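You operate a simulated robot arm through the tools that you are given. There is no shell and no other tool. Be economical: measure what you need, move in short steps, check, and stop when the job is done.

You run a simulated two-armed robot. Do the job below in one go: nothing can be reset, and whatever is moved stays where it is left.

## Task
Pick up the sink cylinder with one hand, pass it to the other hand and put it on the top of the side table. Set down upright: sink cylinder.

The check looks at the end state, three seconds after you hand in, the way a careful person would. Anything else that was tipped, shoved, dropped, spilled or broken makes it a failure.

## Robot
Two 7-joint arms with two-finger parallel grippers on one trunk, on a base that drives. Base frame: it is fixed to the floor where the robot stands at the start and does not move with it; the origin is under the middle of the robot, x ahead of it, y to its left, z up; the surface under the hand at the start is at about z = 0.72. Units: m, degrees, N and s.
The left shoulder is at the start at [-0.092, 0.119, 0.825], the right one opposite. With the tool pointing down near the work surface each hand reaches from about 0.16 to 0.58 m from the robot's upright axis, wherever it stands, measured 20 degrees to its own side. Places, roughly: top of the side table [-1.1, -0.8, 0.8]. Payload 3.43 kg a hand.
Tool frame (each hand has its own): the origin (TCP) lies between the finger pads and is the grasp point; the fingertips stand 0.03 m ahead of it; z points along the fingers, y is the line along which they close. The gripper opens to 0.094 m. The fingers are 0.028 m wide and 0.01 m thick; the gripper's body (0.05 by 0.096 m) begins 0.055 m behind the TCP.
Orientation is that of the tool frame in the base frame, as [roll, pitch, yaw] about the fixed x, y, z axes, in that order (R = Rz(yaw) Ry(pitch) Rx(roll)). With the fingers straight down and closing along the base's y, the tool's x points along the base's -x, its y along +y and its z along -z.

## Interface
- The arms move only by the tool step_arm. It takes "left_steps", "right_steps" or both (then of equal length, played together; a hand with none holds still); each is a list that holds one entry, the list of rows, each a list of 6 numbers: the shift along the base's x, y, z in m, then the turn, a rotation vector about the base's x, y, z in degrees. In form: [[[x, y, z, ax, ay, az], ...]]. A call has 1 to 8 rows; each row is the pose to reach, as a shift and turn from the pose commanded when the call began. "left_fingers" and "right_fingers" are, for a hand that has rows, the gripper command, from -1 (shut) to 1 (fully open), values between in proportion, set as the call begins (left out, the last holds). Rows are played at 5 a second. More than 0.05 m and 8.6 degrees between two rows, or a gripper value outside its range, and nothing of the call is played. A pose out of reach is approached as far as the arm can. The call stops where the force on the tool passes 40 N (or 10 N more than at its start, if that is more) or the arm is blocked; 0.2 s more then pass. The fingers move at their own pace (about 0.153 m/s each) and stop on an object; they squeeze with about 23 N. The grip force told is the motor's: it shows also when the fingers shut on nothing. Time passes only in rows, and 0.2 s behind the last, so rows that repeat a pose let the fingers close. The reply holds the time, the measured pose of the TCP, the force on the tool along the base axes, the opening and the grip force, in the units named above and with some noise, with the torque about the TCP (base axes, N m) and any sound that the robot's microphone picked up.
- Cameras (640 x 400 px; columns grow to the right, rows downward): "scene" is now at [0.024, -0.0186, 1.5223]; the picture's right is [-0.28, -0.96, 0.00], its down [-0.80, 0.23, -0.55] and it looks along [0.53, -0.15, -0.84] (base axes); focal length 274 px, centre (320, 200). "left" rides on the left gripper at [0.076, -0.014, -0.103] in its tool frame; the picture's right is [0.18, 0.98, 0.00], its down [-0.75, 0.14, -0.64] and it looks along [-0.63, 0.12, 0.77] (tool axes); focal length 243 px, centre (320, 200). "right" rides on the right gripper at [0.076, 0.014, -0.102] in its tool frame; the picture's right is [-0.18, 0.98, 0.00], its down [-0.75, -0.14, -0.64] and it looks along [-0.63, -0.12, 0.77] (tool axes); focal length 243 px, centre (320, 200). There is no depth. A picture from a camera that has moved, and an enlarged one, comes with that camera's place and axes in the base frame and with its lens.
- capture(camera): a new picture of that camera. No time passes.
- lift_body(by): slides the trunk up (or, below 0, down) by that many m; the arms and the scene camera ride with it, the base frame stays. It gives what a move gives, with no picture.
- steer(legs): drives the robot by 1 to 6 legs, each [ahead, left, turn to the left] in m, m and degrees, along the robot's own axes; the way and the turn of a leg run together, so that a leg with both is an arc; at most 1.5 m and 180 degrees a leg. The arms and the cameras ride along, it lands a little off, and it stops where it bumps. It gives what a move gives.
- pan_tilt(pan, tilt): turns the head with the scene camera to pan (to the left, within 143 degrees either way) and tilt (down, from -29 to 69), counted from straight ahead of the robot. It gives what a move gives.
- enlarge(camera, box): a new picture of the part [left, top, right, bottom] of that camera's present view, enlarged. No time passes.
- hand_in(): hands the job in; it is judged then, once.

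Work in short steps. Places have to be worked out from the pictures, the camera data and where the tool is seen: move nearer, look again, correct. Check each grasp and each placing, and mend what went wrong. You have 120 turns and 92 pictures in all, those below and enlarged ones among them. Open the grippers and draw the arms clear of the work before you hand the job in, unless the task says otherwise; then end with one line.

The tools are called as a command line: name --argument value ..., lists and objects as JSON in quotes. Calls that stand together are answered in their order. step_arm: Moves the arms, as the interface text tells. Its arguments: {"type":"object","properties":{"left_steps":{"type":"array","items":{"type":"array","items":{"type":"array","items":{"type":"number"}}}},"left_fingers":{"type":"number"},"right_steps":{"type":"array","items":{"type":"array","items":{"type":"array","items":{"type":"number"}}}},"right_fingers":{"type":"number"}},"required":[]} The other tools are called the same way: lift_body (by) slides the trunk up or down; steer (legs) drives the base; pan_tilt (pan, tilt) turns the head that bears the scene camera; capture (camera) takes a picture; enlarge (camera, box) takes an enlarged picture of a part of a camera's view; hand_in () hands the job in.

At the start:

```text
t: 0.0
left_tcp_pos: [0.3559, 0.0768, 1.023]
left_tcp_rot: [-180.0, 0.1, -180.0]
left_ft_force: [0.8, -0.5, -0.3]
left_ft_torque: [-0.01, 0.02, 0.0]
left_finger_gap: 0.0943
left_gripper_force: 0.1
right_tcp_pos: [0.324, -0.2816, 1.015]
right_tcp_rot: [180.0, 0.1, -180.0]
right_ft_force: [0.3, -0.4, 0.1]
right_ft_torque: [0.0, 0.0, -0.02]
right_finger_gap: 0.0938
right_gripper_force: 0.0
trunk travel left (down, up): [-0.25, 0.085]
robot x, y, heading: [-0.0007, -0.0038, -0.2]
head pan, tilt: [-16.2, 56.9]
```

scene: 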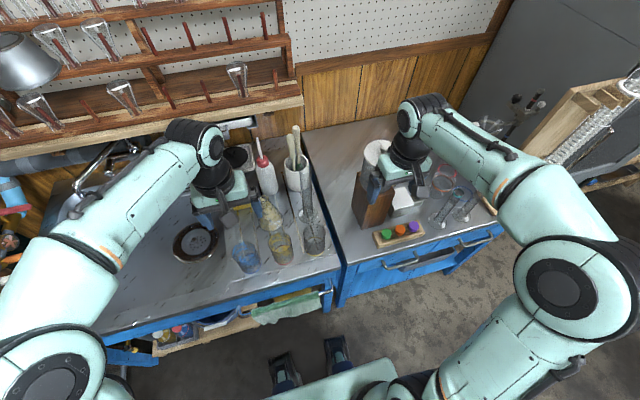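
right: 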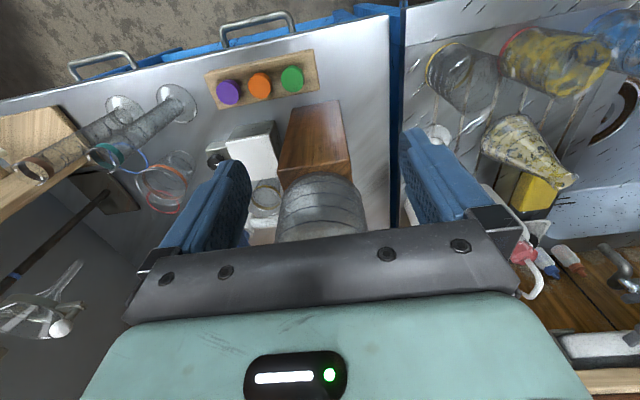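
left: 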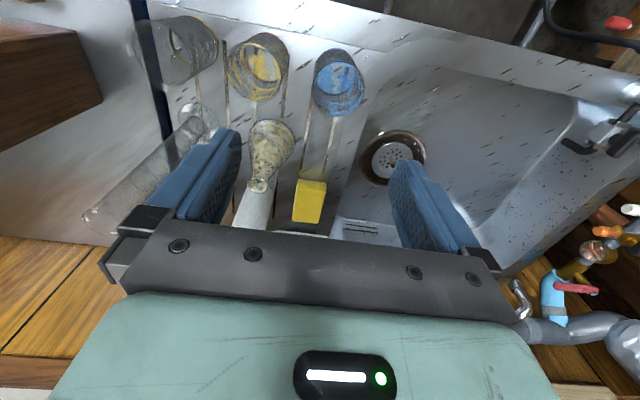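

The pictures show several glass vessels near the sink; I need to identify the graduated cylinder by the sink. I look closer.

enlarge --camera "scene" --box '[160, 110, 360, 290]'

enlarge --camera "left" --box '[60, 0, 400, 240]'

enlarge --camera "scene" --box '[340, 110, 520, 260]'

```text
2.22 times, centred on (260, 200) of scene
camera zoom: at [0.024, -0.0186, 1.5223], right [-0.28, -0.96, 0.0], down [-0.8, 0.23, -0.55], along [0.53, -0.15, -0.84], focal length 608 px, centre (453, 200)
```

zoom: 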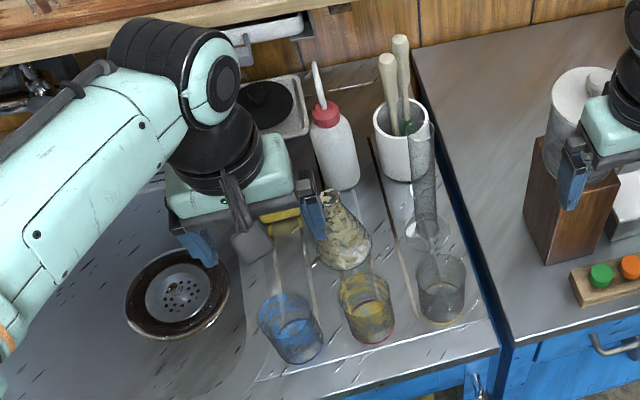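

```text
1.67 times, centred on (230, 120) of left
camera zoom: at [0.2781, 0.0619, 1.1256], right [-0.18, 0.98, 0.0], down [0.75, 0.14, 0.64], along [0.63, 0.12, -0.77], focal length 404 px, centre (470, 333)
```

zoom: 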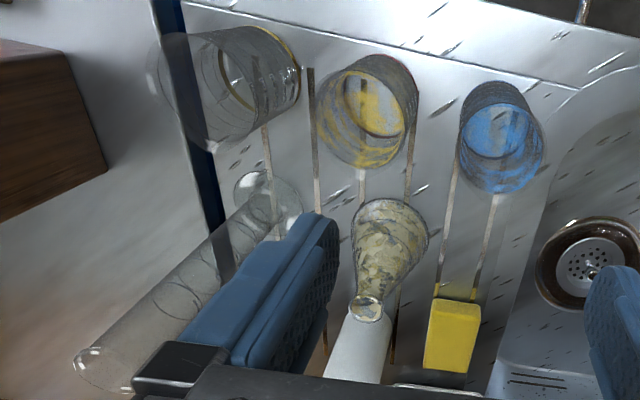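

```text
2.67 times, centred on (430, 185) of scene
camera zoom: at [0.024, -0.0186, 1.5223], right [-0.28, -0.96, 0.0], down [-0.8, 0.23, -0.55], along [0.53, -0.15, -0.84], focal length 730 px, centre (27, 240)
```

zoom: 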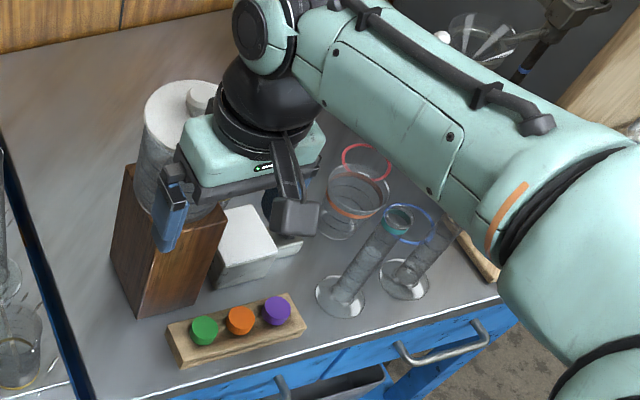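

The sink cylinder stands on the sink's drainboard at about (0.477, -0.106), base z 0.72, top z about 0.96. Before planning the hand-over I look at the side table.

pan_tilt --pan -140 --tilt 30

capture --camera "scene"

```text
t: 2.0
left_tcp_pos: [0.3557, 0.0759, 1.0237]
left_tcp_rot: [-179.9, 0.0, -179.9]
left_ft_force: [0.9, 1.2, 0.3]
left_ft_torque: [-0.02, -0.04, -0.02]
left_finger_gap: 0.094
left_gripper_force: 0.0
right_tcp_pos: [0.3239, -0.281, 1.0148]
right_tcp_rot: [180.0, 0.1, 180.0]
right_ft_force: [0.0, -0.5, -0.3]
right_ft_torque: [-0.02, -0.02, -0.02]
right_finger_gap: 0.0939
right_gripper_force: 0.1
trunk travel left (down, up): [-0.25, 0.085]
robot x, y, heading: [-0.0049, -0.0006, -0.3]
head pan, tilt: [-140.0, 30.0]
```

```text
85 pictures are left
camera scene: at [-0.1126, -0.0573, 1.5606], right [-0.64, 0.77, 0.0], down [0.38, 0.32, -0.87], along [-0.66, -0.56, -0.5], focal length 274 px, centre (320, 200)
```

scene: 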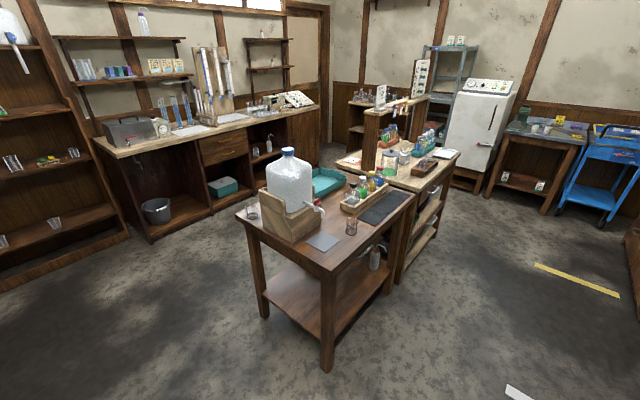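

enlarge --camera "scene" --box '[220, 130, 430, 290]'

```text
2.50 times, centred on (325, 210) of scene
camera zoom: at [-0.1126, -0.0573, 1.5606], right [-0.64, 0.77, 0.0], down [0.38, 0.32, -0.87], along [-0.66, -0.56, -0.5], focal length 684 px, centre (308, 175)
```

zoom: 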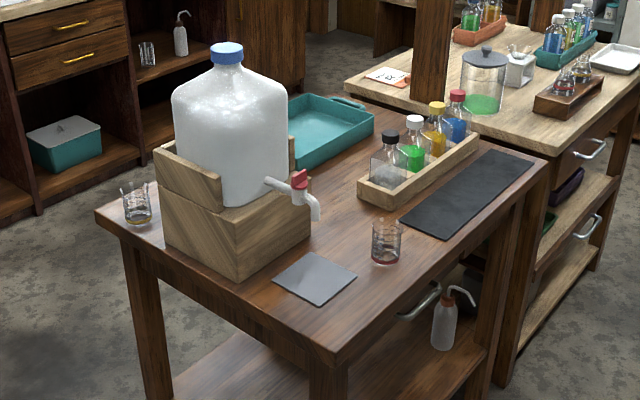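

The side table (x -1.52..-0.72, y -1.14..-0.52) has a free spot near (-0.82, -0.565). Plan: right hand picks from above, left takes it from the side and places. First I turn the head back, move the left hand aside and raise the right hand.

step_arm --left_steps '[[[-0.02, 0.04, 0.02, 0, 0, 0], [-0.04, 0.08, 0.03, 0, 0, 0], [-0.06, 0.12, 0.04, 0, 0, 0], [-0.06, 0.12, 0.04, 0, 0, 0]]]' --right_steps '[[[0, 0, 0.04, 0, 0, 0], [0, 0.03, 0.07, 0, 0, 0], [0.02, 0.07, 0.08, 0, 0, 0], [0.04, 0.11, 0.09, 0, 0, 0]]]' --right_fingers 1

pan_tilt --pan -12 --tilt 52

capture --camera "scene"

capture --camera "right"

```text
t: 3.0
left_tcp_pos: [0.2953, 0.197, 1.0633]
left_tcp_rot: [-180.0, 0.0, 179.9]
left_ft_force: [0.5, 0.4, 0.3]
left_ft_torque: [-0.01, -0.01, -0.02]
left_finger_gap: 0.094
left_gripper_force: 0.1
right_tcp_pos: [0.3655, -0.1696, 1.104]
right_tcp_rot: [180.0, -0.1, 180.0]
right_ft_force: [0.7, 0.7, 0.0]
right_ft_torque: [0.0, 0.04, 0.02]
right_finger_gap: 0.0942
right_gripper_force: 0.0
trunk travel left (down, up): [-0.25, 0.085]
robot x, y, heading: [-0.0033, -0.0013, 0.2]
head pan, tilt: [-140.0, 30.0]
```

```text
t: 5.1
left_tcp_pos: [0.2955, 0.1952, 1.0632]
left_tcp_rot: [-179.9, 0.1, 180.0]
left_ft_force: [0.4, -0.2, 1.5]
left_ft_torque: [-0.01, 0.0, 0.03]
left_finger_gap: 0.094
left_gripper_force: 0.0
right_tcp_pos: [0.3652, -0.1718, 1.1054]
right_tcp_rot: [179.9, 0.0, -180.0]
right_ft_force: [-0.9, -0.1, 0.2]
right_ft_torque: [-0.05, 0.01, -0.02]
right_finger_gap: 0.0939
right_gripper_force: 0.1
trunk travel left (down, up): [-0.25, 0.085]
robot x, y, heading: [0.003, 0.0012, -0.0]
head pan, tilt: [-12.0, 52.0]
```

```text
83 pictures are left
camera scene: at [0.0301, -0.0148, 1.5285], right [-0.21, -0.98, 0.0], down [-0.77, 0.16, -0.62], along [0.6, -0.13, -0.79], focal length 274 px, centre (320, 200)
```

scene: 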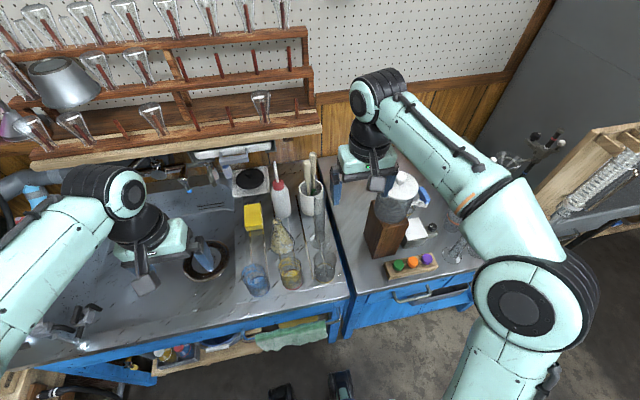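

```text
82 pictures are left
camera right: at [0.2885, -0.1568, 1.2072], right [0.18, 0.98, 0.0], down [0.75, -0.14, 0.64], along [0.63, -0.12, -0.77], focal length 243 px, centre (320, 200)
```

right: 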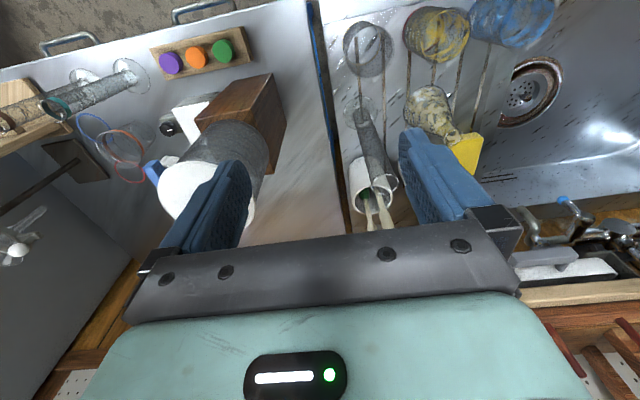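

enlarge --camera "right" --box '[300, 60, 460, 240]'

enlarge --camera "scene" --box '[270, 130, 370, 290]'

```text
2.22 times, centred on (380, 150) of right
camera zoom: at [0.2885, -0.1568, 1.2072], right [0.18, 0.98, 0.0], down [0.75, -0.14, 0.64], along [0.63, -0.12, -0.77], focal length 539 px, centre (187, 311)
```

zoom: 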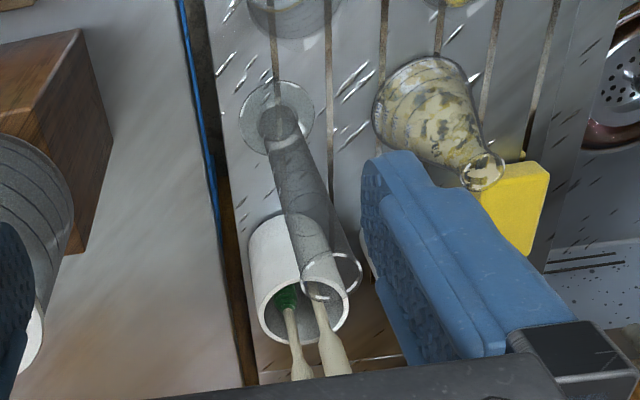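

```text
2.50 times, centred on (320, 210) of scene
camera zoom: at [0.0301, -0.0148, 1.5285], right [-0.21, -0.98, 0.0], down [-0.77, 0.16, -0.62], along [0.6, -0.13, -0.79], focal length 684 px, centre (320, 175)
```

zoom: 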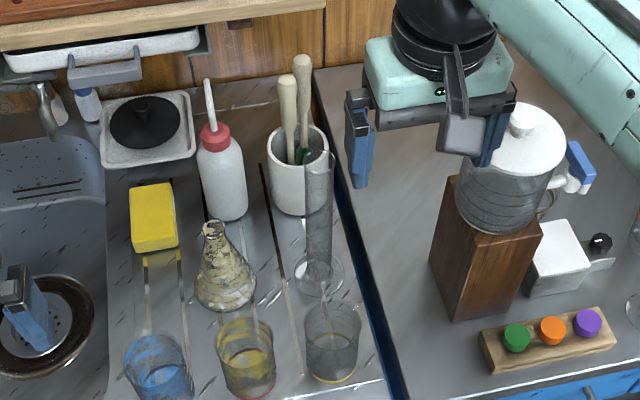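

Cylinder confirmed: axis (0.478, -0.111), top z 0.963, tube 0.033 wide. I move the right hand over it, staying above.

step_arm --right_steps '[[[0.04, 0.02, 0, 0, 0, 0], [0.08, 0.04, 0, 0, 0, 0], [0.113, 0.06, 0, 0, 0, 0], [0.113, 0.06, 0, 0, 0, 0], [0.113, 0.06, -0.03, 0, 0, 0], [0.113, 0.06, -0.06, 0, 0, 0]]]' --right_fingers 1

capture --camera "right"

enlarge --camera "scene" --box '[270, 90, 410, 290]'

```text
t: 6.5
left_tcp_pos: [0.2947, 0.1966, 1.0638]
left_tcp_rot: [-179.9, 0.0, 179.9]
left_ft_force: [-0.6, -0.1, 0.5]
left_ft_torque: [0.01, 0.03, 0.0]
left_finger_gap: 0.0939
left_gripper_force: 0.1
right_tcp_pos: [0.4768, -0.1121, 1.0445]
right_tcp_rot: [180.0, 0.0, 179.9]
right_ft_force: [0.4, -0.8, -0.4]
right_ft_torque: [0.01, -0.01, -0.01]
right_finger_gap: 0.094
right_gripper_force: 0.0
right hand out of reach, approached as far as the arm can: row 3, 4, 5
trunk travel left (down, up): [-0.25, 0.085]
robot x, y, heading: [0.0014, -0.0003, 0.1]
head pan, tilt: [-12.0, 52.0]
```

```text
79 pictures are left
camera right: at [0.4012, -0.0977, 1.147], right [0.18, 0.98, 0.0], down [0.75, -0.14, 0.64], along [0.63, -0.12, -0.77], focal length 243 px, centre (320, 200)
```

right: 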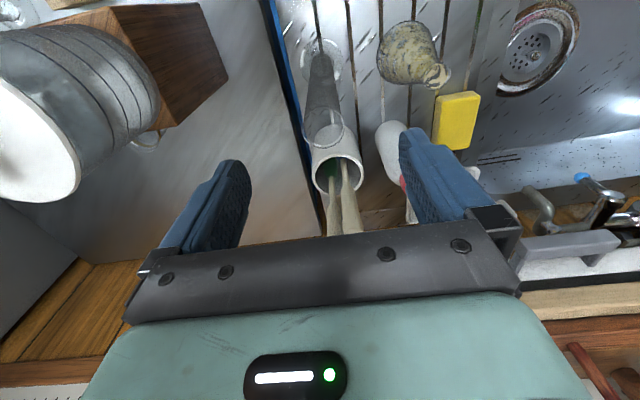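

```text
2.00 times, centred on (340, 190) of scene
camera zoom: at [0.0304, -0.015, 1.5284], right [-0.21, -0.98, 0.0], down [-0.77, 0.16, -0.62], along [0.6, -0.13, -0.79], focal length 548 px, centre (280, 220)
```

zoom: 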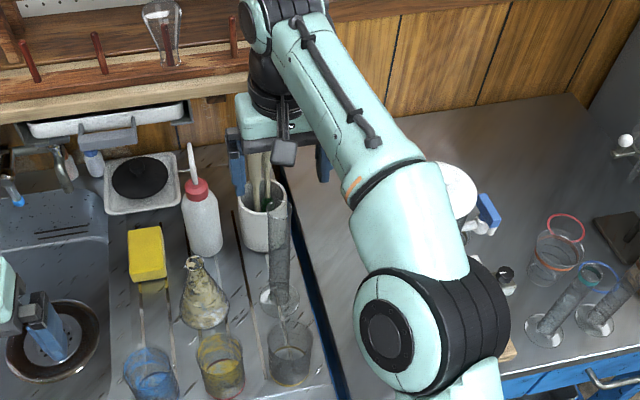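

The cylinder's rim is where predicted, centred between the fingers, and the arm has room over the jar. I go down to z 0.935 in steps.

step_arm --right_steps '[[[0.001, 0.001, -0.03, 0, 0, 0], [0.001, 0.001, -0.06, 0, 0, 0], [0.001, 0.001, -0.085, 0, 0, 0], [0.001, 0.001, -0.11, 0, 0, 0], [0.001, 0.001, -0.11, 0, 0, 0]]]' --right_fingers 1

capture --camera "right"

capture --camera "scene"

```text
t: 7.7
left_tcp_pos: [0.2941, 0.1966, 1.0635]
left_tcp_rot: [179.9, 0.0, 180.0]
left_ft_force: [-0.3, -0.2, 0.0]
left_ft_torque: [0.04, 0.01, -0.03]
left_finger_gap: 0.0941
left_gripper_force: 0.2
right_tcp_pos: [0.4769, -0.1118, 0.9357]
right_tcp_rot: [179.9, 0.0, 179.9]
right_ft_force: [0.4, -0.2, -1.0]
right_ft_torque: [0.0, 0.02, 0.0]
right_finger_gap: 0.0937
right_gripper_force: 0.0
trunk travel left (down, up): [-0.25, 0.085]
robot x, y, heading: [-0.0029, -0.0055, 0.1]
head pan, tilt: [-12.0, 52.0]
```

```text
77 pictures are left
camera right: at [0.4018, -0.0957, 1.0374], right [0.18, 0.98, 0.0], down [0.75, -0.14, 0.64], along [0.63, -0.12, -0.77], focal length 243 px, centre (320, 200)
```

right: 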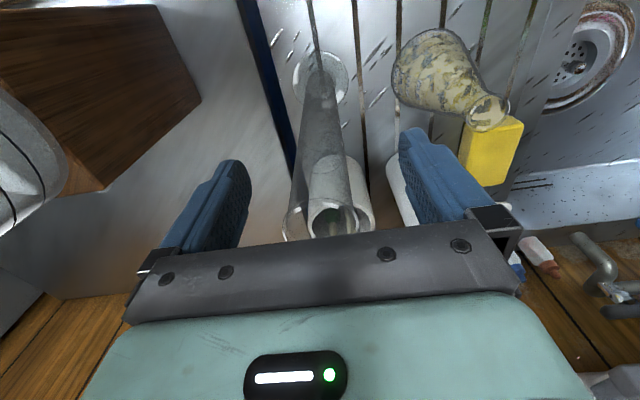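

```text
76 pictures are left
camera scene: at [0.03, -0.0147, 1.5285], right [-0.21, -0.98, 0.0], down [-0.77, 0.16, -0.62], along [0.6, -0.13, -0.79], focal length 274 px, centre (320, 200)
```

scene: 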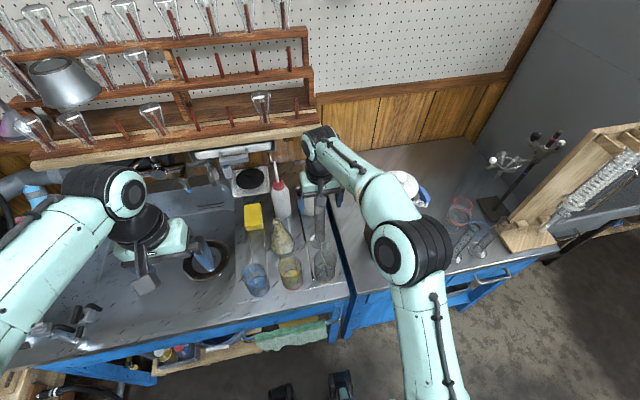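

The tube stands between the pads. I close the fingers, waiting at the same pose.

step_arm --right_steps '[[[0, 0, 0, 0, 0, 0], [0, 0, 0, 0, 0, 0], [0, 0, 0, 0, 0, 0], [0, 0, 0, 0, 0, 0]]]' --right_fingers -1

capture --camera "right"

```text
t: 8.7
left_tcp_pos: [0.2936, 0.1965, 1.0632]
left_tcp_rot: [180.0, -0.1, 180.0]
left_ft_force: [-0.4, 0.5, 1.4]
left_ft_torque: [-0.01, -0.02, 0.02]
left_finger_gap: 0.0939
left_gripper_force: 0.1
right_tcp_pos: [0.4774, -0.1105, 0.935]
right_tcp_rot: [-180.0, 0.0, -179.9]
right_ft_force: [0.7, -0.6, -0.3]
right_ft_torque: [0.0, -0.02, 0.01]
right_finger_gap: 0.0313
right_gripper_force: 22.8
trunk travel left (down, up): [-0.25, 0.085]
robot x, y, heading: [0.0033, -0.0, 0.1]
head pan, tilt: [-12.0, 52.0]
```

```text
75 pictures are left
camera right: at [0.402, -0.0957, 1.0376], right [0.18, 0.98, 0.0], down [0.75, -0.14, 0.64], along [0.63, -0.12, -0.77], focal length 243 px, centre (320, 200)
```

right: 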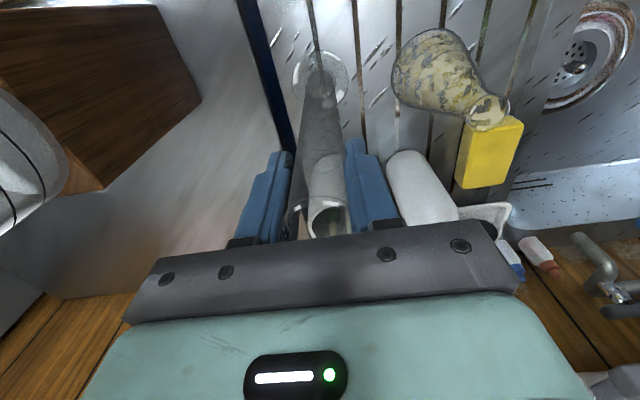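

Gripped (gap 0.031). I lift by 0.10, then raise the trunk for more clearance.

step_arm --right_steps '[[[0, 0, 0.02, 0, 0, 0], [0, 0, 0.045, 0, 0, 0], [0, 0, 0.07, 0, 0, 0], [0, 0, 0.1, 0, 0, 0], [0, 0, 0.1, 0, 0, 0]]]'

lift_body --by 0.08

capture --camera "scene"

capture --camera "left"

```text
t: 9.9
left_tcp_pos: [0.2949, 0.196, 1.0638]
left_tcp_rot: [180.0, 0.0, 179.9]
left_ft_force: [-0.8, -0.6, -1.1]
left_ft_torque: [0.02, -0.04, 0.0]
left_finger_gap: 0.094
left_gripper_force: 0.1
right_tcp_pos: [0.4793, -0.1108, 1.0358]
right_tcp_rot: [-180.0, -0.1, -180.0]
right_ft_force: [-0.7, 0.1, -2.1]
right_ft_torque: [0.0, -0.01, -0.04]
right_finger_gap: 0.0312
right_gripper_force: 23.5
trunk travel left (down, up): [-0.25, 0.085]
robot x, y, heading: [-0.0, -0.0019, -0.1]
head pan, tilt: [-12.0, 52.0]
```

```text
t: 11.1
left_tcp_pos: [0.2954, 0.1973, 1.1443]
left_tcp_rot: [-179.9, -0.1, 179.9]
left_ft_force: [-0.2, 0.1, 0.1]
left_ft_torque: [-0.02, -0.04, -0.03]
left_finger_gap: 0.0938
left_gripper_force: 0.1
right_tcp_pos: [0.4765, -0.1105, 1.1144]
right_tcp_rot: [180.0, 0.0, 180.0]
right_ft_force: [-0.2, 0.7, -1.0]
right_ft_torque: [-0.01, -0.03, 0.0]
right_finger_gap: 0.0317
right_gripper_force: 22.6
trunk travel left (down, up): [-0.33, 0.005]
robot x, y, heading: [0.004, 0.0026, -0.2]
head pan, tilt: [-12.0, 52.0]
```

```text
74 pictures are left
camera scene: at [0.0283, -0.0147, 1.6139], right [-0.21, -0.98, 0.0], down [-0.77, 0.16, -0.62], along [0.6, -0.13, -0.79], focal length 274 px, centre (320, 200)
```

scene: 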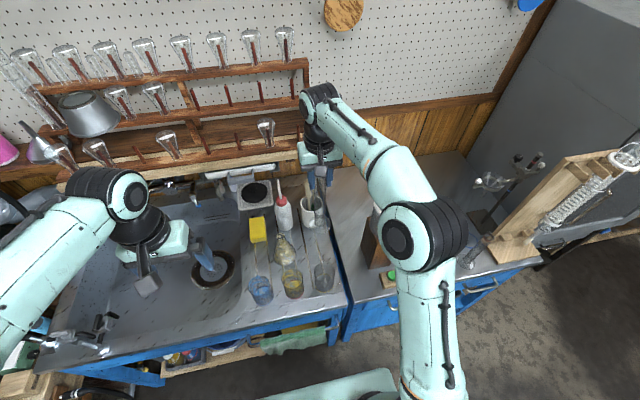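

```text
73 pictures are left
camera left: at [0.2173, 0.1819, 1.2455], right [-0.18, 0.98, 0.0], down [0.75, 0.14, 0.64], along [0.63, 0.12, -0.77], focal length 243 px, centre (320, 200)
```

left: 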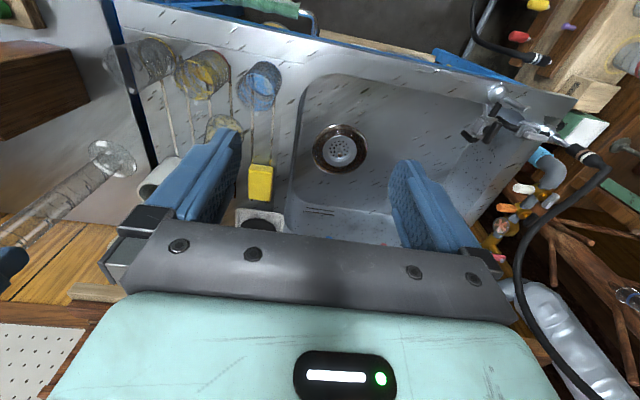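

The cylinder hangs free from the right hand with its base at about z 0.90, above the glassware. I back the robot off 0.4 m into open space for the hand-over.

steer --legs '[[-0.4, 0, 0]]'

pan_tilt --pan -5 --tilt 48

capture --camera "scene"

```text
t: 13.6
left_tcp_pos: [-0.1035, 0.1962, 1.1445]
left_tcp_rot: [-180.0, 0.1, -179.9]
left_ft_force: [0.1, -0.5, 0.1]
left_ft_torque: [0.0, -0.03, 0.01]
left_finger_gap: 0.0939
left_gripper_force: 0.0
right_tcp_pos: [0.0801, -0.1101, 1.1154]
right_tcp_rot: [-180.0, 0.0, -179.9]
right_ft_force: [0.4, 0.8, -0.7]
right_ft_torque: [0.02, 0.02, -0.03]
right_finger_gap: 0.0315
right_gripper_force: 22.9
trunk travel left (down, up): [-0.33, 0.005]
robot x, y, heading: [-0.4008, 0.001, -0.0]
head pan, tilt: [-12.0, 52.0]
```

```text
t: 14.3
left_tcp_pos: [-0.1049, 0.1972, 1.144]
left_tcp_rot: [180.0, -0.1, -180.0]
left_ft_force: [0.5, -0.2, 0.0]
left_ft_torque: [0.01, 0.01, 0.03]
left_finger_gap: 0.0941
left_gripper_force: 0.0
right_tcp_pos: [0.0787, -0.1099, 1.1147]
right_tcp_rot: [180.0, 0.0, -179.9]
right_ft_force: [-0.6, 0.8, -1.6]
right_ft_torque: [0.04, 0.0, 0.02]
right_finger_gap: 0.0314
right_gripper_force: 23.6
trunk travel left (down, up): [-0.33, 0.005]
robot x, y, heading: [-0.3985, 0.0025, 0.4]
head pan, tilt: [-5.0, 48.0]
```

```text
72 pictures are left
camera scene: at [-0.3654, -0.0064, 1.6193], right [-0.09, -1.0, 0.0], down [-0.74, 0.06, -0.67], along [0.67, -0.06, -0.74], focal length 274 px, centre (320, 200)
```

scene: 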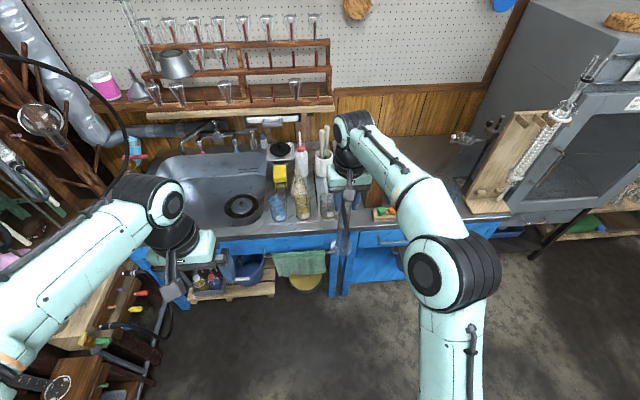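

The cylinder is held over open floor. I now turn the left tool toward horizontal (camera underneath), moving it ahead a bit and keeping it well left of the cylinder.

step_arm --left_steps '[[[0.01, 0.005, -0.01, 0, -8.5, 0], [0.02, 0.01, -0.02, 0, -17, 0], [0.03, 0.015, -0.03, 0, -25.5, 0], [0.04, 0.02, -0.04, 0, -34, 0], [0.05, 0.025, -0.05, 0, -42.5, 0], [0.06, 0.03, -0.06, 0, -51, 0], [0.07, 0.03, -0.07, 0, -59.5, 0], [0.08, 0.03, -0.08, 0, -68, 0]]]' --left_fingers 1

capture --camera "scene"

```text
t: 16.1
left_tcp_pos: [-0.0091, 0.2274, 1.0691]
left_tcp_rot: [-179.5, 68.1, -179.8]
left_ft_force: [-0.5, 4.2, -2.6]
left_ft_torque: [-0.12, -0.16, -0.3]
left_finger_gap: 0.0943
left_gripper_force: 0.0
left hand out of reach, approached as far as the arm can: row 8
right_tcp_pos: [0.0815, -0.1089, 1.1142]
right_tcp_rot: [-179.9, -0.1, -179.8]
right_ft_force: [0.0, -0.4, -1.9]
right_ft_torque: [-0.01, 0.02, 0.02]
right_finger_gap: 0.0312
right_gripper_force: 23.3
trunk travel left (down, up): [-0.33, 0.005]
robot x, y, heading: [-0.3962, -0.0002, 0.2]
head pan, tilt: [-5.0, 48.0]
```

```text
71 pictures are left
camera scene: at [-0.3623, -0.0046, 1.6194], right [-0.09, -1.0, 0.0], down [-0.74, 0.06, -0.67], along [0.67, -0.06, -0.74], focal length 274 px, centre (320, 200)
```

scene: 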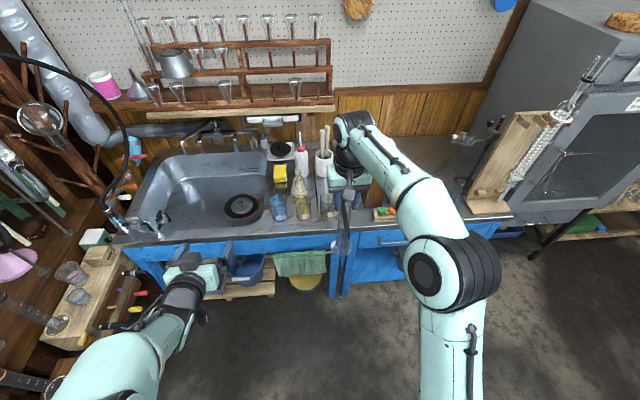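

The left tool is tilted 22° down from horizontal, which serves well as a side grip. I yaw it 35° to the right toward the cylinder and bring both hands somewhat nearer to each other.

step_arm --left_steps '[[[-0.01, -0.02, -0.01, 0, 0, -7], [-0.02, -0.04, -0.02, 0, 0, -14], [-0.03, -0.06, -0.03, 0, 0, -21], [-0.04, -0.08, -0.04, 0, 0, -28], [-0.05, -0.1, -0.044, 0, 0, -35], [-0.05, -0.1, -0.044, 0, 0, -35]]]' --right_steps '[[[-0.01, 0.008, 0, 0, 0, 0], [-0.02, 0.016, 0, 0, 0, 0], [-0.03, 0.024, 0, 0, 0, 0], [-0.045, 0.032, 0, 0, 0, 0], [-0.06, 0.04, 0, 0, 0, 0], [-0.06, 0.04, 0, 0, 0, 0]]]'

capture --camera "scene"

capture --camera "left"

```text
t: 17.5
left_tcp_pos: [-0.0387, 0.1371, 1.0309]
left_tcp_rot: [-179.7, 67.9, 145.2]
left_ft_force: [0.2, -0.2, -1.0]
left_ft_torque: [0.01, 0.0, 0.0]
left_finger_gap: 0.0942
left_gripper_force: 0.1
left hand out of reach, approached as far as the arm can: row 1, 2, 3, 4, 5, 6
right_tcp_pos: [0.0202, -0.0703, 1.1162]
right_tcp_rot: [-180.0, 0.0, -179.9]
right_ft_force: [-0.4, -0.1, -2.9]
right_ft_torque: [0.03, 0.02, 0.02]
right_finger_gap: 0.0315
right_gripper_force: 22.7
trunk travel left (down, up): [-0.33, 0.005]
robot x, y, heading: [-0.3988, 0.0004, 0.0]
head pan, tilt: [-5.0, 48.0]
```

```text
70 pictures are left
camera scene: at [-0.3647, -0.0072, 1.6194], right [-0.09, -1.0, 0.0], down [-0.74, 0.06, -0.67], along [0.67, -0.06, -0.74], focal length 274 px, centre (320, 200)
```

scene: 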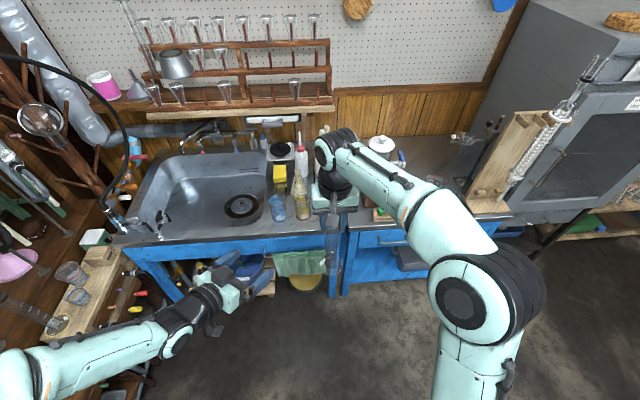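

```text
69 pictures are left
camera left: at [-0.1486, 0.1961, 0.9974], right [0.51, 0.84, -0.17], down [-0.17, 0.3, 0.94], along [0.84, -0.45, 0.3], focal length 243 px, centre (320, 200)
```

left: 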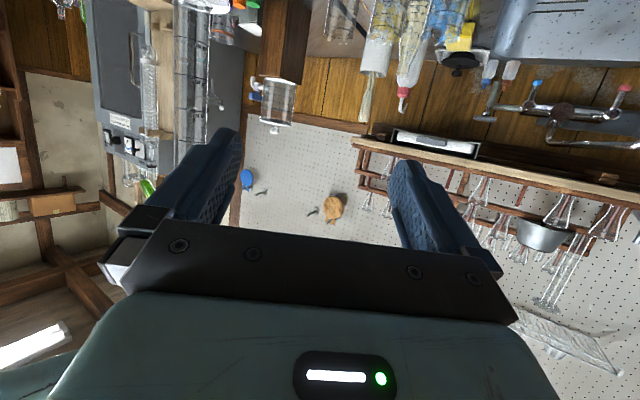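

The left arm nears a joint limit with this heading so close in; yawing more to the right should line the hand up with the forearm. I move it to a pre-grasp point 0.11 m from the cylinder.

step_arm --left_steps '[[[0.01, -0.02, 0, 0, 0, -7], [0.015, -0.045, 0, 0, 0, -14], [0.016, -0.07, 0, 0, 0, -20], [0.016, -0.09, 0, 0, 0, -20], [0.016, -0.09, 0, 0, 0, -20]]]'

capture --camera "scene"

capture --camera "left"

```text
t: 18.7
left_tcp_pos: [-0.0225, 0.0483, 1.0303]
left_tcp_rot: [-179.6, 68.0, 125.2]
left_ft_force: [0.7, 0.2, 0.1]
left_ft_torque: [0.0, 0.0, 0.0]
left_finger_gap: 0.0939
left_gripper_force: 0.0
right_tcp_pos: [0.0179, -0.0698, 1.1152]
right_tcp_rot: [-180.0, -0.1, -179.9]
right_ft_force: [0.9, 0.4, -2.1]
right_ft_torque: [0.0, 0.0, 0.01]
right_finger_gap: 0.0311
right_gripper_force: 22.5
trunk travel left (down, up): [-0.33, 0.005]
robot x, y, heading: [-0.3998, 0.0025, 0.3]
head pan, tilt: [-5.0, 48.0]
```

```text
68 pictures are left
camera scene: at [-0.3652, -0.0051, 1.6193], right [-0.09, -1.0, 0.0], down [-0.74, 0.06, -0.67], along [0.67, -0.06, -0.74], focal length 274 px, centre (320, 200)
```

scene: 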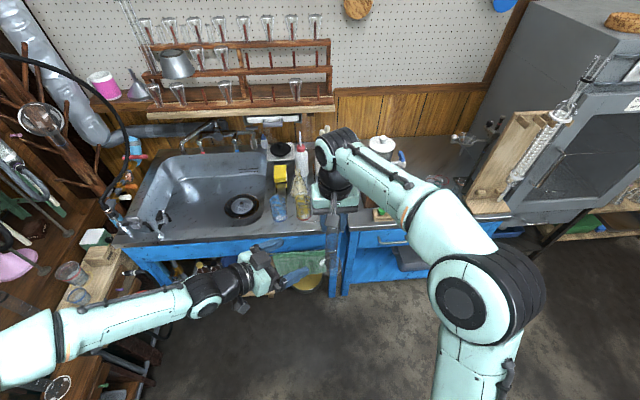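

```text
67 pictures are left
camera left: at [-0.1063, 0.1412, 0.997], right [0.77, 0.62, -0.17], down [-0.06, 0.34, 0.94], along [0.64, -0.71, 0.3], focal length 243 px, centre (320, 200)
```

left: 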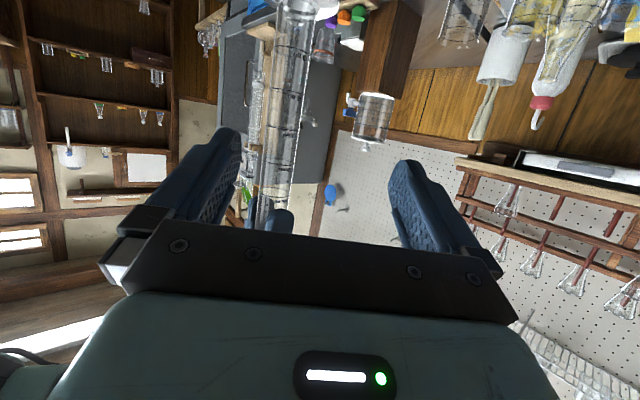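

The cylinder shows in the left camera exactly where computed, 0.12 m ahead and 0.035 m to the hand's right. I shift sideways to line up, then advance part of the way and check.

step_arm --left_steps '[[[-0.012, -0.02, 0, 0, 0, 0], [-0.0175, -0.0365, 0, 0, 0, 0], [-0.0175, -0.0365, 0, 0, 0, 0], [-0.006, -0.053, 0, 0, 0, 0], [0.0055, -0.069, 0, 0, 0, 0], [0.0055, -0.069, 0, 0, 0, 0]]]' --left_fingers 1

capture --camera "left"

enlarge --camera "scene" --box '[220, 160, 400, 300]'

```text
t: 20.1
left_tcp_pos: [-0.0178, -0.0216, 1.0297]
left_tcp_rot: [-179.6, 67.9, 125.5]
left_ft_force: [-0.3, 0.5, 0.1]
left_ft_torque: [-0.01, 0.02, -0.03]
left_finger_gap: 0.0939
left_gripper_force: 0.0
right_tcp_pos: [0.0181, -0.0718, 1.1158]
right_tcp_rot: [179.9, 0.0, -179.9]
right_ft_force: [0.3, 0.4, -2.6]
right_ft_torque: [0.03, -0.01, 0.0]
right_finger_gap: 0.0316
right_gripper_force: 22.8
trunk travel left (down, up): [-0.33, 0.005]
robot x, y, heading: [-0.4003, 0.0003, 0.0]
head pan, tilt: [-5.0, 48.0]
```

```text
66 pictures are left
camera left: at [-0.1014, 0.0717, 0.9971], right [0.76, 0.62, -0.17], down [-0.06, 0.34, 0.94], along [0.64, -0.71, 0.3], focal length 243 px, centre (320, 200)
```

left: 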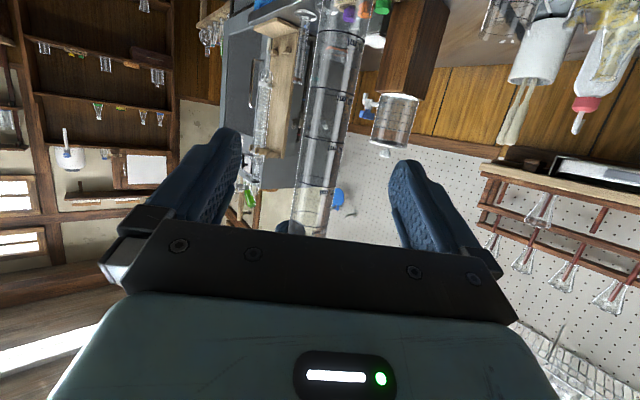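

```text
2.86 times, centred on (310, 230) of scene
camera zoom: at [-0.3654, -0.006, 1.6193], right [-0.09, -1.0, 0.0], down [-0.74, 0.06, -0.67], along [0.67, -0.06, -0.74], focal length 782 px, centre (349, 114)
```

zoom: 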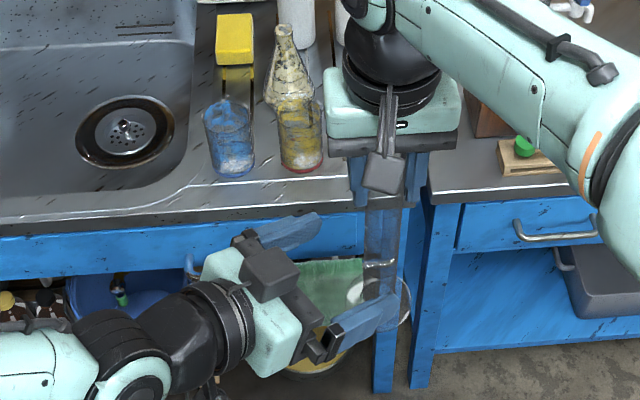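

Aligned: cylinder 0.062 m ahead, lateral error about 1 mm. I advance the remainder.

step_arm --left_steps '[[[0.012, -0.017, 0, 0, 0, 0], [0.024, -0.034, 0, 0, 0, 0], [0.0355, -0.0505, 0, 0, 0, 0], [0.0355, -0.0505, 0, 0, 0, 0]]]' --left_fingers 1

capture --camera "left"

enlarge --camera "scene" --box '[220, 160, 400, 300]'

```text
t: 21.1
left_tcp_pos: [0.0177, -0.0723, 1.0297]
left_tcp_rot: [-179.8, 68.0, 125.3]
left_ft_force: [0.3, -0.7, 0.6]
left_ft_torque: [-0.01, -0.01, 0.0]
left_finger_gap: 0.0938
left_gripper_force: 0.0
right_tcp_pos: [0.0192, -0.0703, 1.1148]
right_tcp_rot: [179.9, 0.1, -180.0]
right_ft_force: [0.0, -0.5, -1.9]
right_ft_torque: [-0.01, -0.03, -0.01]
right_finger_gap: 0.0317
right_gripper_force: 22.7
trunk travel left (down, up): [-0.33, 0.005]
robot x, y, heading: [-0.3985, -0.0003, 0.2]
head pan, tilt: [-5.0, 48.0]
```

```text
64 pictures are left
camera left: at [-0.0659, 0.0211, 0.997], right [0.76, 0.62, -0.17], down [-0.06, 0.34, 0.94], along [0.64, -0.71, 0.3], focal length 243 px, centre (320, 200)
```

left: 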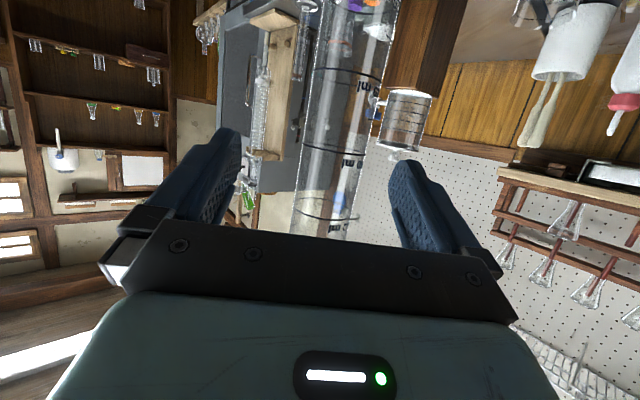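

```text
2.86 times, centred on (310, 230) of scene
camera zoom: at [-0.3653, -0.0059, 1.6193], right [-0.09, -1.0, 0.0], down [-0.74, 0.06, -0.67], along [0.67, -0.06, -0.74], focal length 782 px, centre (349, 114)
```

zoom: 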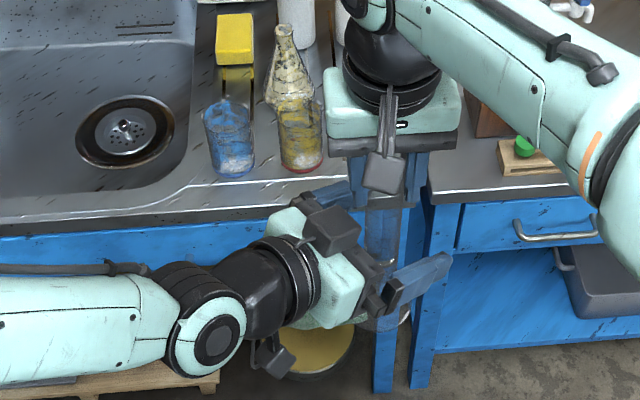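

The left TCP is now on the tube's axis with the tube between the fingers. I close the left hand.

step_arm --left_steps '[[[0, 0, 0, 0, 0, 0], [0, 0, 0, 0, 0, 0], [0, 0, 0, 0, 0, 0], [0, 0, 0, 0, 0, 0]]]' --left_fingers -1

capture --camera "left"

```text
t: 22.1
left_tcp_pos: [0.0182, -0.0716, 1.0294]
left_tcp_rot: [-179.6, 68.0, 125.6]
left_ft_force: [10.1, 6.0, -1.2]
left_ft_torque: [0.17, 0.57, 0.03]
left_finger_gap: 0.0353
left_gripper_force: 23.1
right_tcp_pos: [0.0193, -0.0726, 1.1161]
right_tcp_rot: [180.0, -0.1, -179.8]
right_ft_force: [-10.6, -6.3, 0.4]
right_ft_torque: [-0.62, 0.36, 0.02]
right_finger_gap: 0.0316
right_gripper_force: 23.1
trunk travel left (down, up): [-0.33, 0.005]
robot x, y, heading: [-0.403, -0.0018, -0.2]
head pan, tilt: [-5.0, 48.0]
```

```text
62 pictures are left
camera left: at [-0.0655, 0.0216, 0.9969], right [0.76, 0.62, -0.17], down [-0.06, 0.34, 0.94], along [0.64, -0.71, 0.3], focal length 243 px, centre (320, 200)
```

left: 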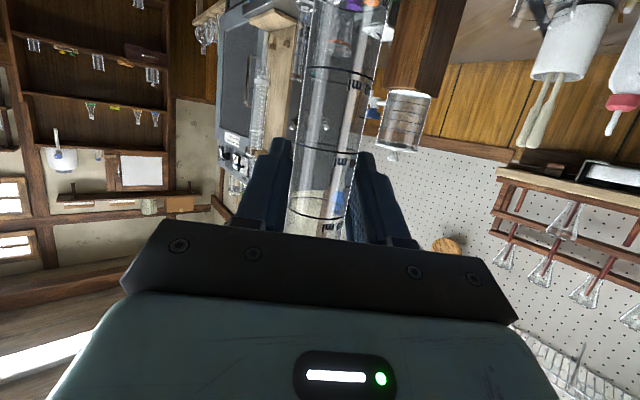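

The grip holds, with a sideways push of about 12 N between the hands along the closing line. I shift the left hand 2 mm that way to relax it.

step_arm --left_steps '[[[0.0016, 0.0011, 0, 0, 0, 0], [0.0016, 0.0011, 0, 0, 0, 0]]]'

```text
t: 22.7
left_tcp_pos: [0.0194, -0.0705, 1.0307]
left_tcp_rot: [-179.7, 68.0, 125.4]
left_ft_force: [2.4, 7.9, -0.7]
left_ft_torque: [-0.28, -0.04, -0.05]
left_finger_gap: 0.0355
left_gripper_force: 23.0
right_tcp_pos: [0.0201, -0.071, 1.1148]
right_tcp_rot: [-180.0, 0.2, 180.0]
right_ft_force: [-2.2, -7.9, 1.0]
right_ft_torque: [-0.4, 0.23, 0.07]
right_finger_gap: 0.0312
right_gripper_force: 23.6
trunk travel left (down, up): [-0.33, 0.005]
robot x, y, heading: [-0.4021, 0.0003, 0.1]
head pan, tilt: [-5.0, 48.0]
```

step_arm --left_steps '[[[0.0005, 0.0016, 0, 0, 0, 0], [0.0005, 0.0016, 0, 0, 0, 0]]]'

```text
t: 23.3
left_tcp_pos: [0.0196, -0.0694, 1.0311]
left_tcp_rot: [-179.5, 67.9, 125.2]
left_ft_force: [-3.5, 3.5, 0.8]
left_ft_torque: [0.24, 0.19, -0.06]
left_finger_gap: 0.0356
left_gripper_force: 23.0
right_tcp_pos: [0.02, -0.0704, 1.1153]
right_tcp_rot: [179.9, 0.2, -179.9]
right_ft_force: [3.3, -2.8, -1.2]
right_ft_torque: [-0.46, -0.55, 0.08]
right_finger_gap: 0.0312
right_gripper_force: 23.6
trunk travel left (down, up): [-0.33, 0.005]
robot x, y, heading: [-0.3968, 0.0025, 0.2]
head pan, tilt: [-5.0, 48.0]
```

The stress is now low (~5 N). I open the right hand, keeping both in place.

step_arm --right_steps '[[[0, 0, 0, 0, 0, 0], [0, 0, 0, 0, 0, 0], [0, 0, 0, 0, 0, 0]]]' --right_fingers 1

capture --camera "right"

enlarge --camera "scene" --box '[220, 160, 400, 300]'

```text
t: 24.1
left_tcp_pos: [0.0213, -0.0668, 1.0293]
left_tcp_rot: [-179.4, 67.7, 126.0]
left_ft_force: [-3.4, 34.6, -0.3]
left_ft_torque: [-2.33, -0.2, -0.37]
left_finger_gap: 0.0356
left_gripper_force: 22.5
right_tcp_pos: [0.0203, -0.0779, 1.1154]
right_tcp_rot: [-179.4, 0.1, 179.8]
right_ft_force: [3.3, -35.4, 1.1]
right_ft_torque: [-0.66, -0.04, 0.29]
right_finger_gap: 0.074
right_gripper_force: 0.0
trunk travel left (down, up): [-0.33, 0.005]
robot x, y, heading: [-0.3989, 0.0007, 0.2]
head pan, tilt: [-5.0, 48.0]
```

```text
61 pictures are left
camera right: at [-0.0554, -0.0599, 1.2166], right [0.19, 0.98, -0.01], down [0.75, -0.14, 0.64], along [0.63, -0.13, -0.76], focal length 243 px, centre (320, 200)
```

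right: 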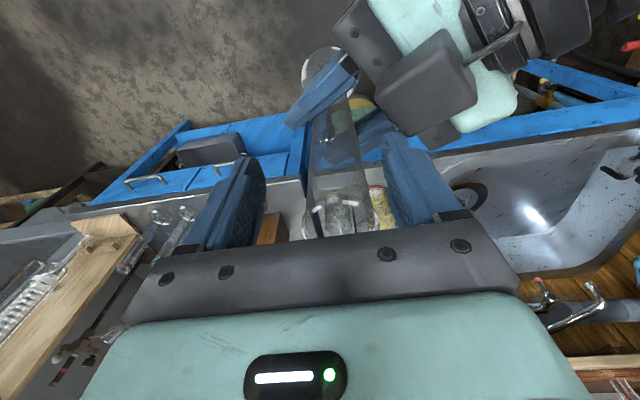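

```text
2.86 times, centred on (310, 230) of scene
camera zoom: at [-0.3651, -0.0063, 1.6193], right [-0.09, -1.0, 0.0], down [-0.74, 0.06, -0.67], along [0.67, -0.06, -0.74], focal length 782 px, centre (349, 114)
```

zoom: 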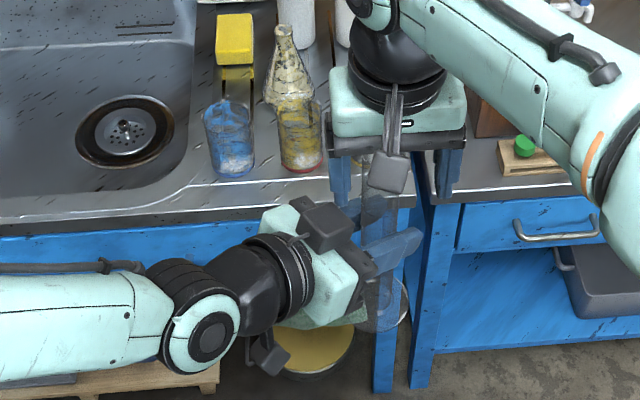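

The right finger opened against the left gripper's body (35 N between the hands). I part-close the right to a 0.047 m gap, which frees both the contact and the tube.

step_arm --right_steps '[[[0, 0, 0, 0, 0, 0], [0, 0, 0, 0, 0, 0], [0, 0, 0, 0, 0, 0]]]' --right_fingers 0.05

capture --camera "right"

```text
t: 24.9
left_tcp_pos: [0.0205, -0.07, 1.0307]
left_tcp_rot: [-179.7, 68.0, 125.2]
left_ft_force: [0.2, -1.2, -0.1]
left_ft_torque: [-0.01, 0.03, -0.02]
left_finger_gap: 0.0356
left_gripper_force: 22.8
right_tcp_pos: [0.0191, -0.0696, 1.1149]
right_tcp_rot: [179.9, 0.0, -179.8]
right_ft_force: [0.3, 1.0, 0.1]
right_ft_torque: [0.0, 0.03, -0.01]
right_finger_gap: 0.0494
right_gripper_force: 0.0
trunk travel left (down, up): [-0.33, 0.005]
robot x, y, heading: [-0.401, -0.0017, 0.3]
head pan, tilt: [-5.0, 48.0]
```

```text
59 pictures are left
camera right: at [-0.0569, -0.0553, 1.2175], right [0.18, 0.98, 0.0], down [0.75, -0.14, 0.64], along [0.63, -0.12, -0.77], focal length 243 px, centre (320, 200)
```

right: 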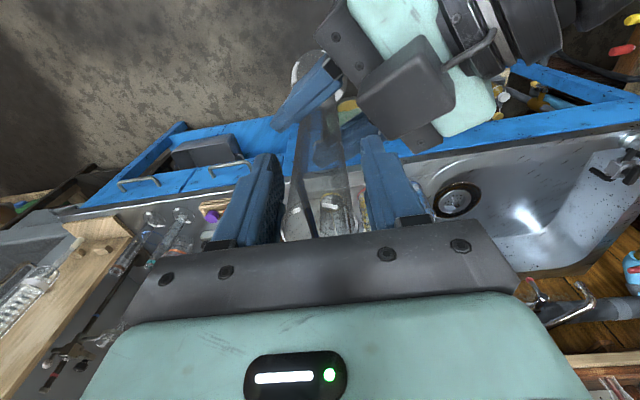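

Both hands are free of stress and the left alone holds the tube. I raise the right hand straight up clear of the rim, then move it to the right.

step_arm --right_steps '[[[0, 0, 0.02, 0, 0, 0], [0, 0, 0.04, 0, 0, 0], [0, 0, 0.065, 0, 0, 0], [0, 0, 0.085, 0, 0, 0], [0, 0, 0.085, 0, 0, 0]]]'

capture --camera "right"

```text
t: 26.1
left_tcp_pos: [0.0203, -0.0703, 1.0311]
left_tcp_rot: [-179.6, 68.0, 125.4]
left_ft_force: [-0.2, 0.2, -0.8]
left_ft_torque: [-0.02, -0.01, -0.03]
left_finger_gap: 0.0353
left_gripper_force: 23.4
right_tcp_pos: [0.0183, -0.0705, 1.1992]
right_tcp_rot: [-179.9, 0.0, -179.8]
right_ft_force: [0.1, 0.3, 0.0]
right_ft_torque: [-0.03, 0.01, -0.02]
right_finger_gap: 0.0491
right_gripper_force: 0.0
trunk travel left (down, up): [-0.33, 0.005]
robot x, y, heading: [-0.4012, -0.0004, 0.3]
head pan, tilt: [-5.0, 48.0]
```

```text
58 pictures are left
camera right: at [-0.0568, -0.0557, 1.3019], right [0.18, 0.98, 0.0], down [0.75, -0.14, 0.64], along [0.63, -0.12, -0.77], focal length 243 px, centre (320, 200)
```

right: 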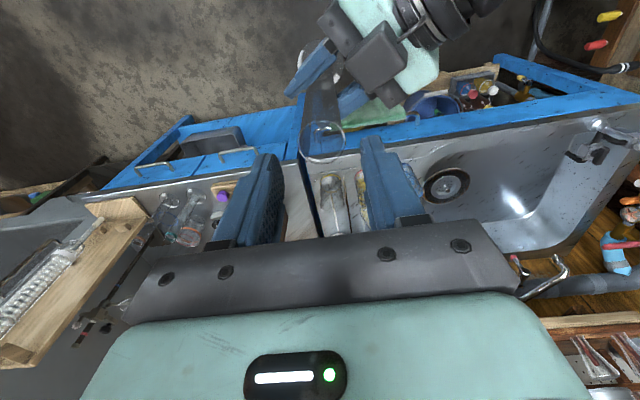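

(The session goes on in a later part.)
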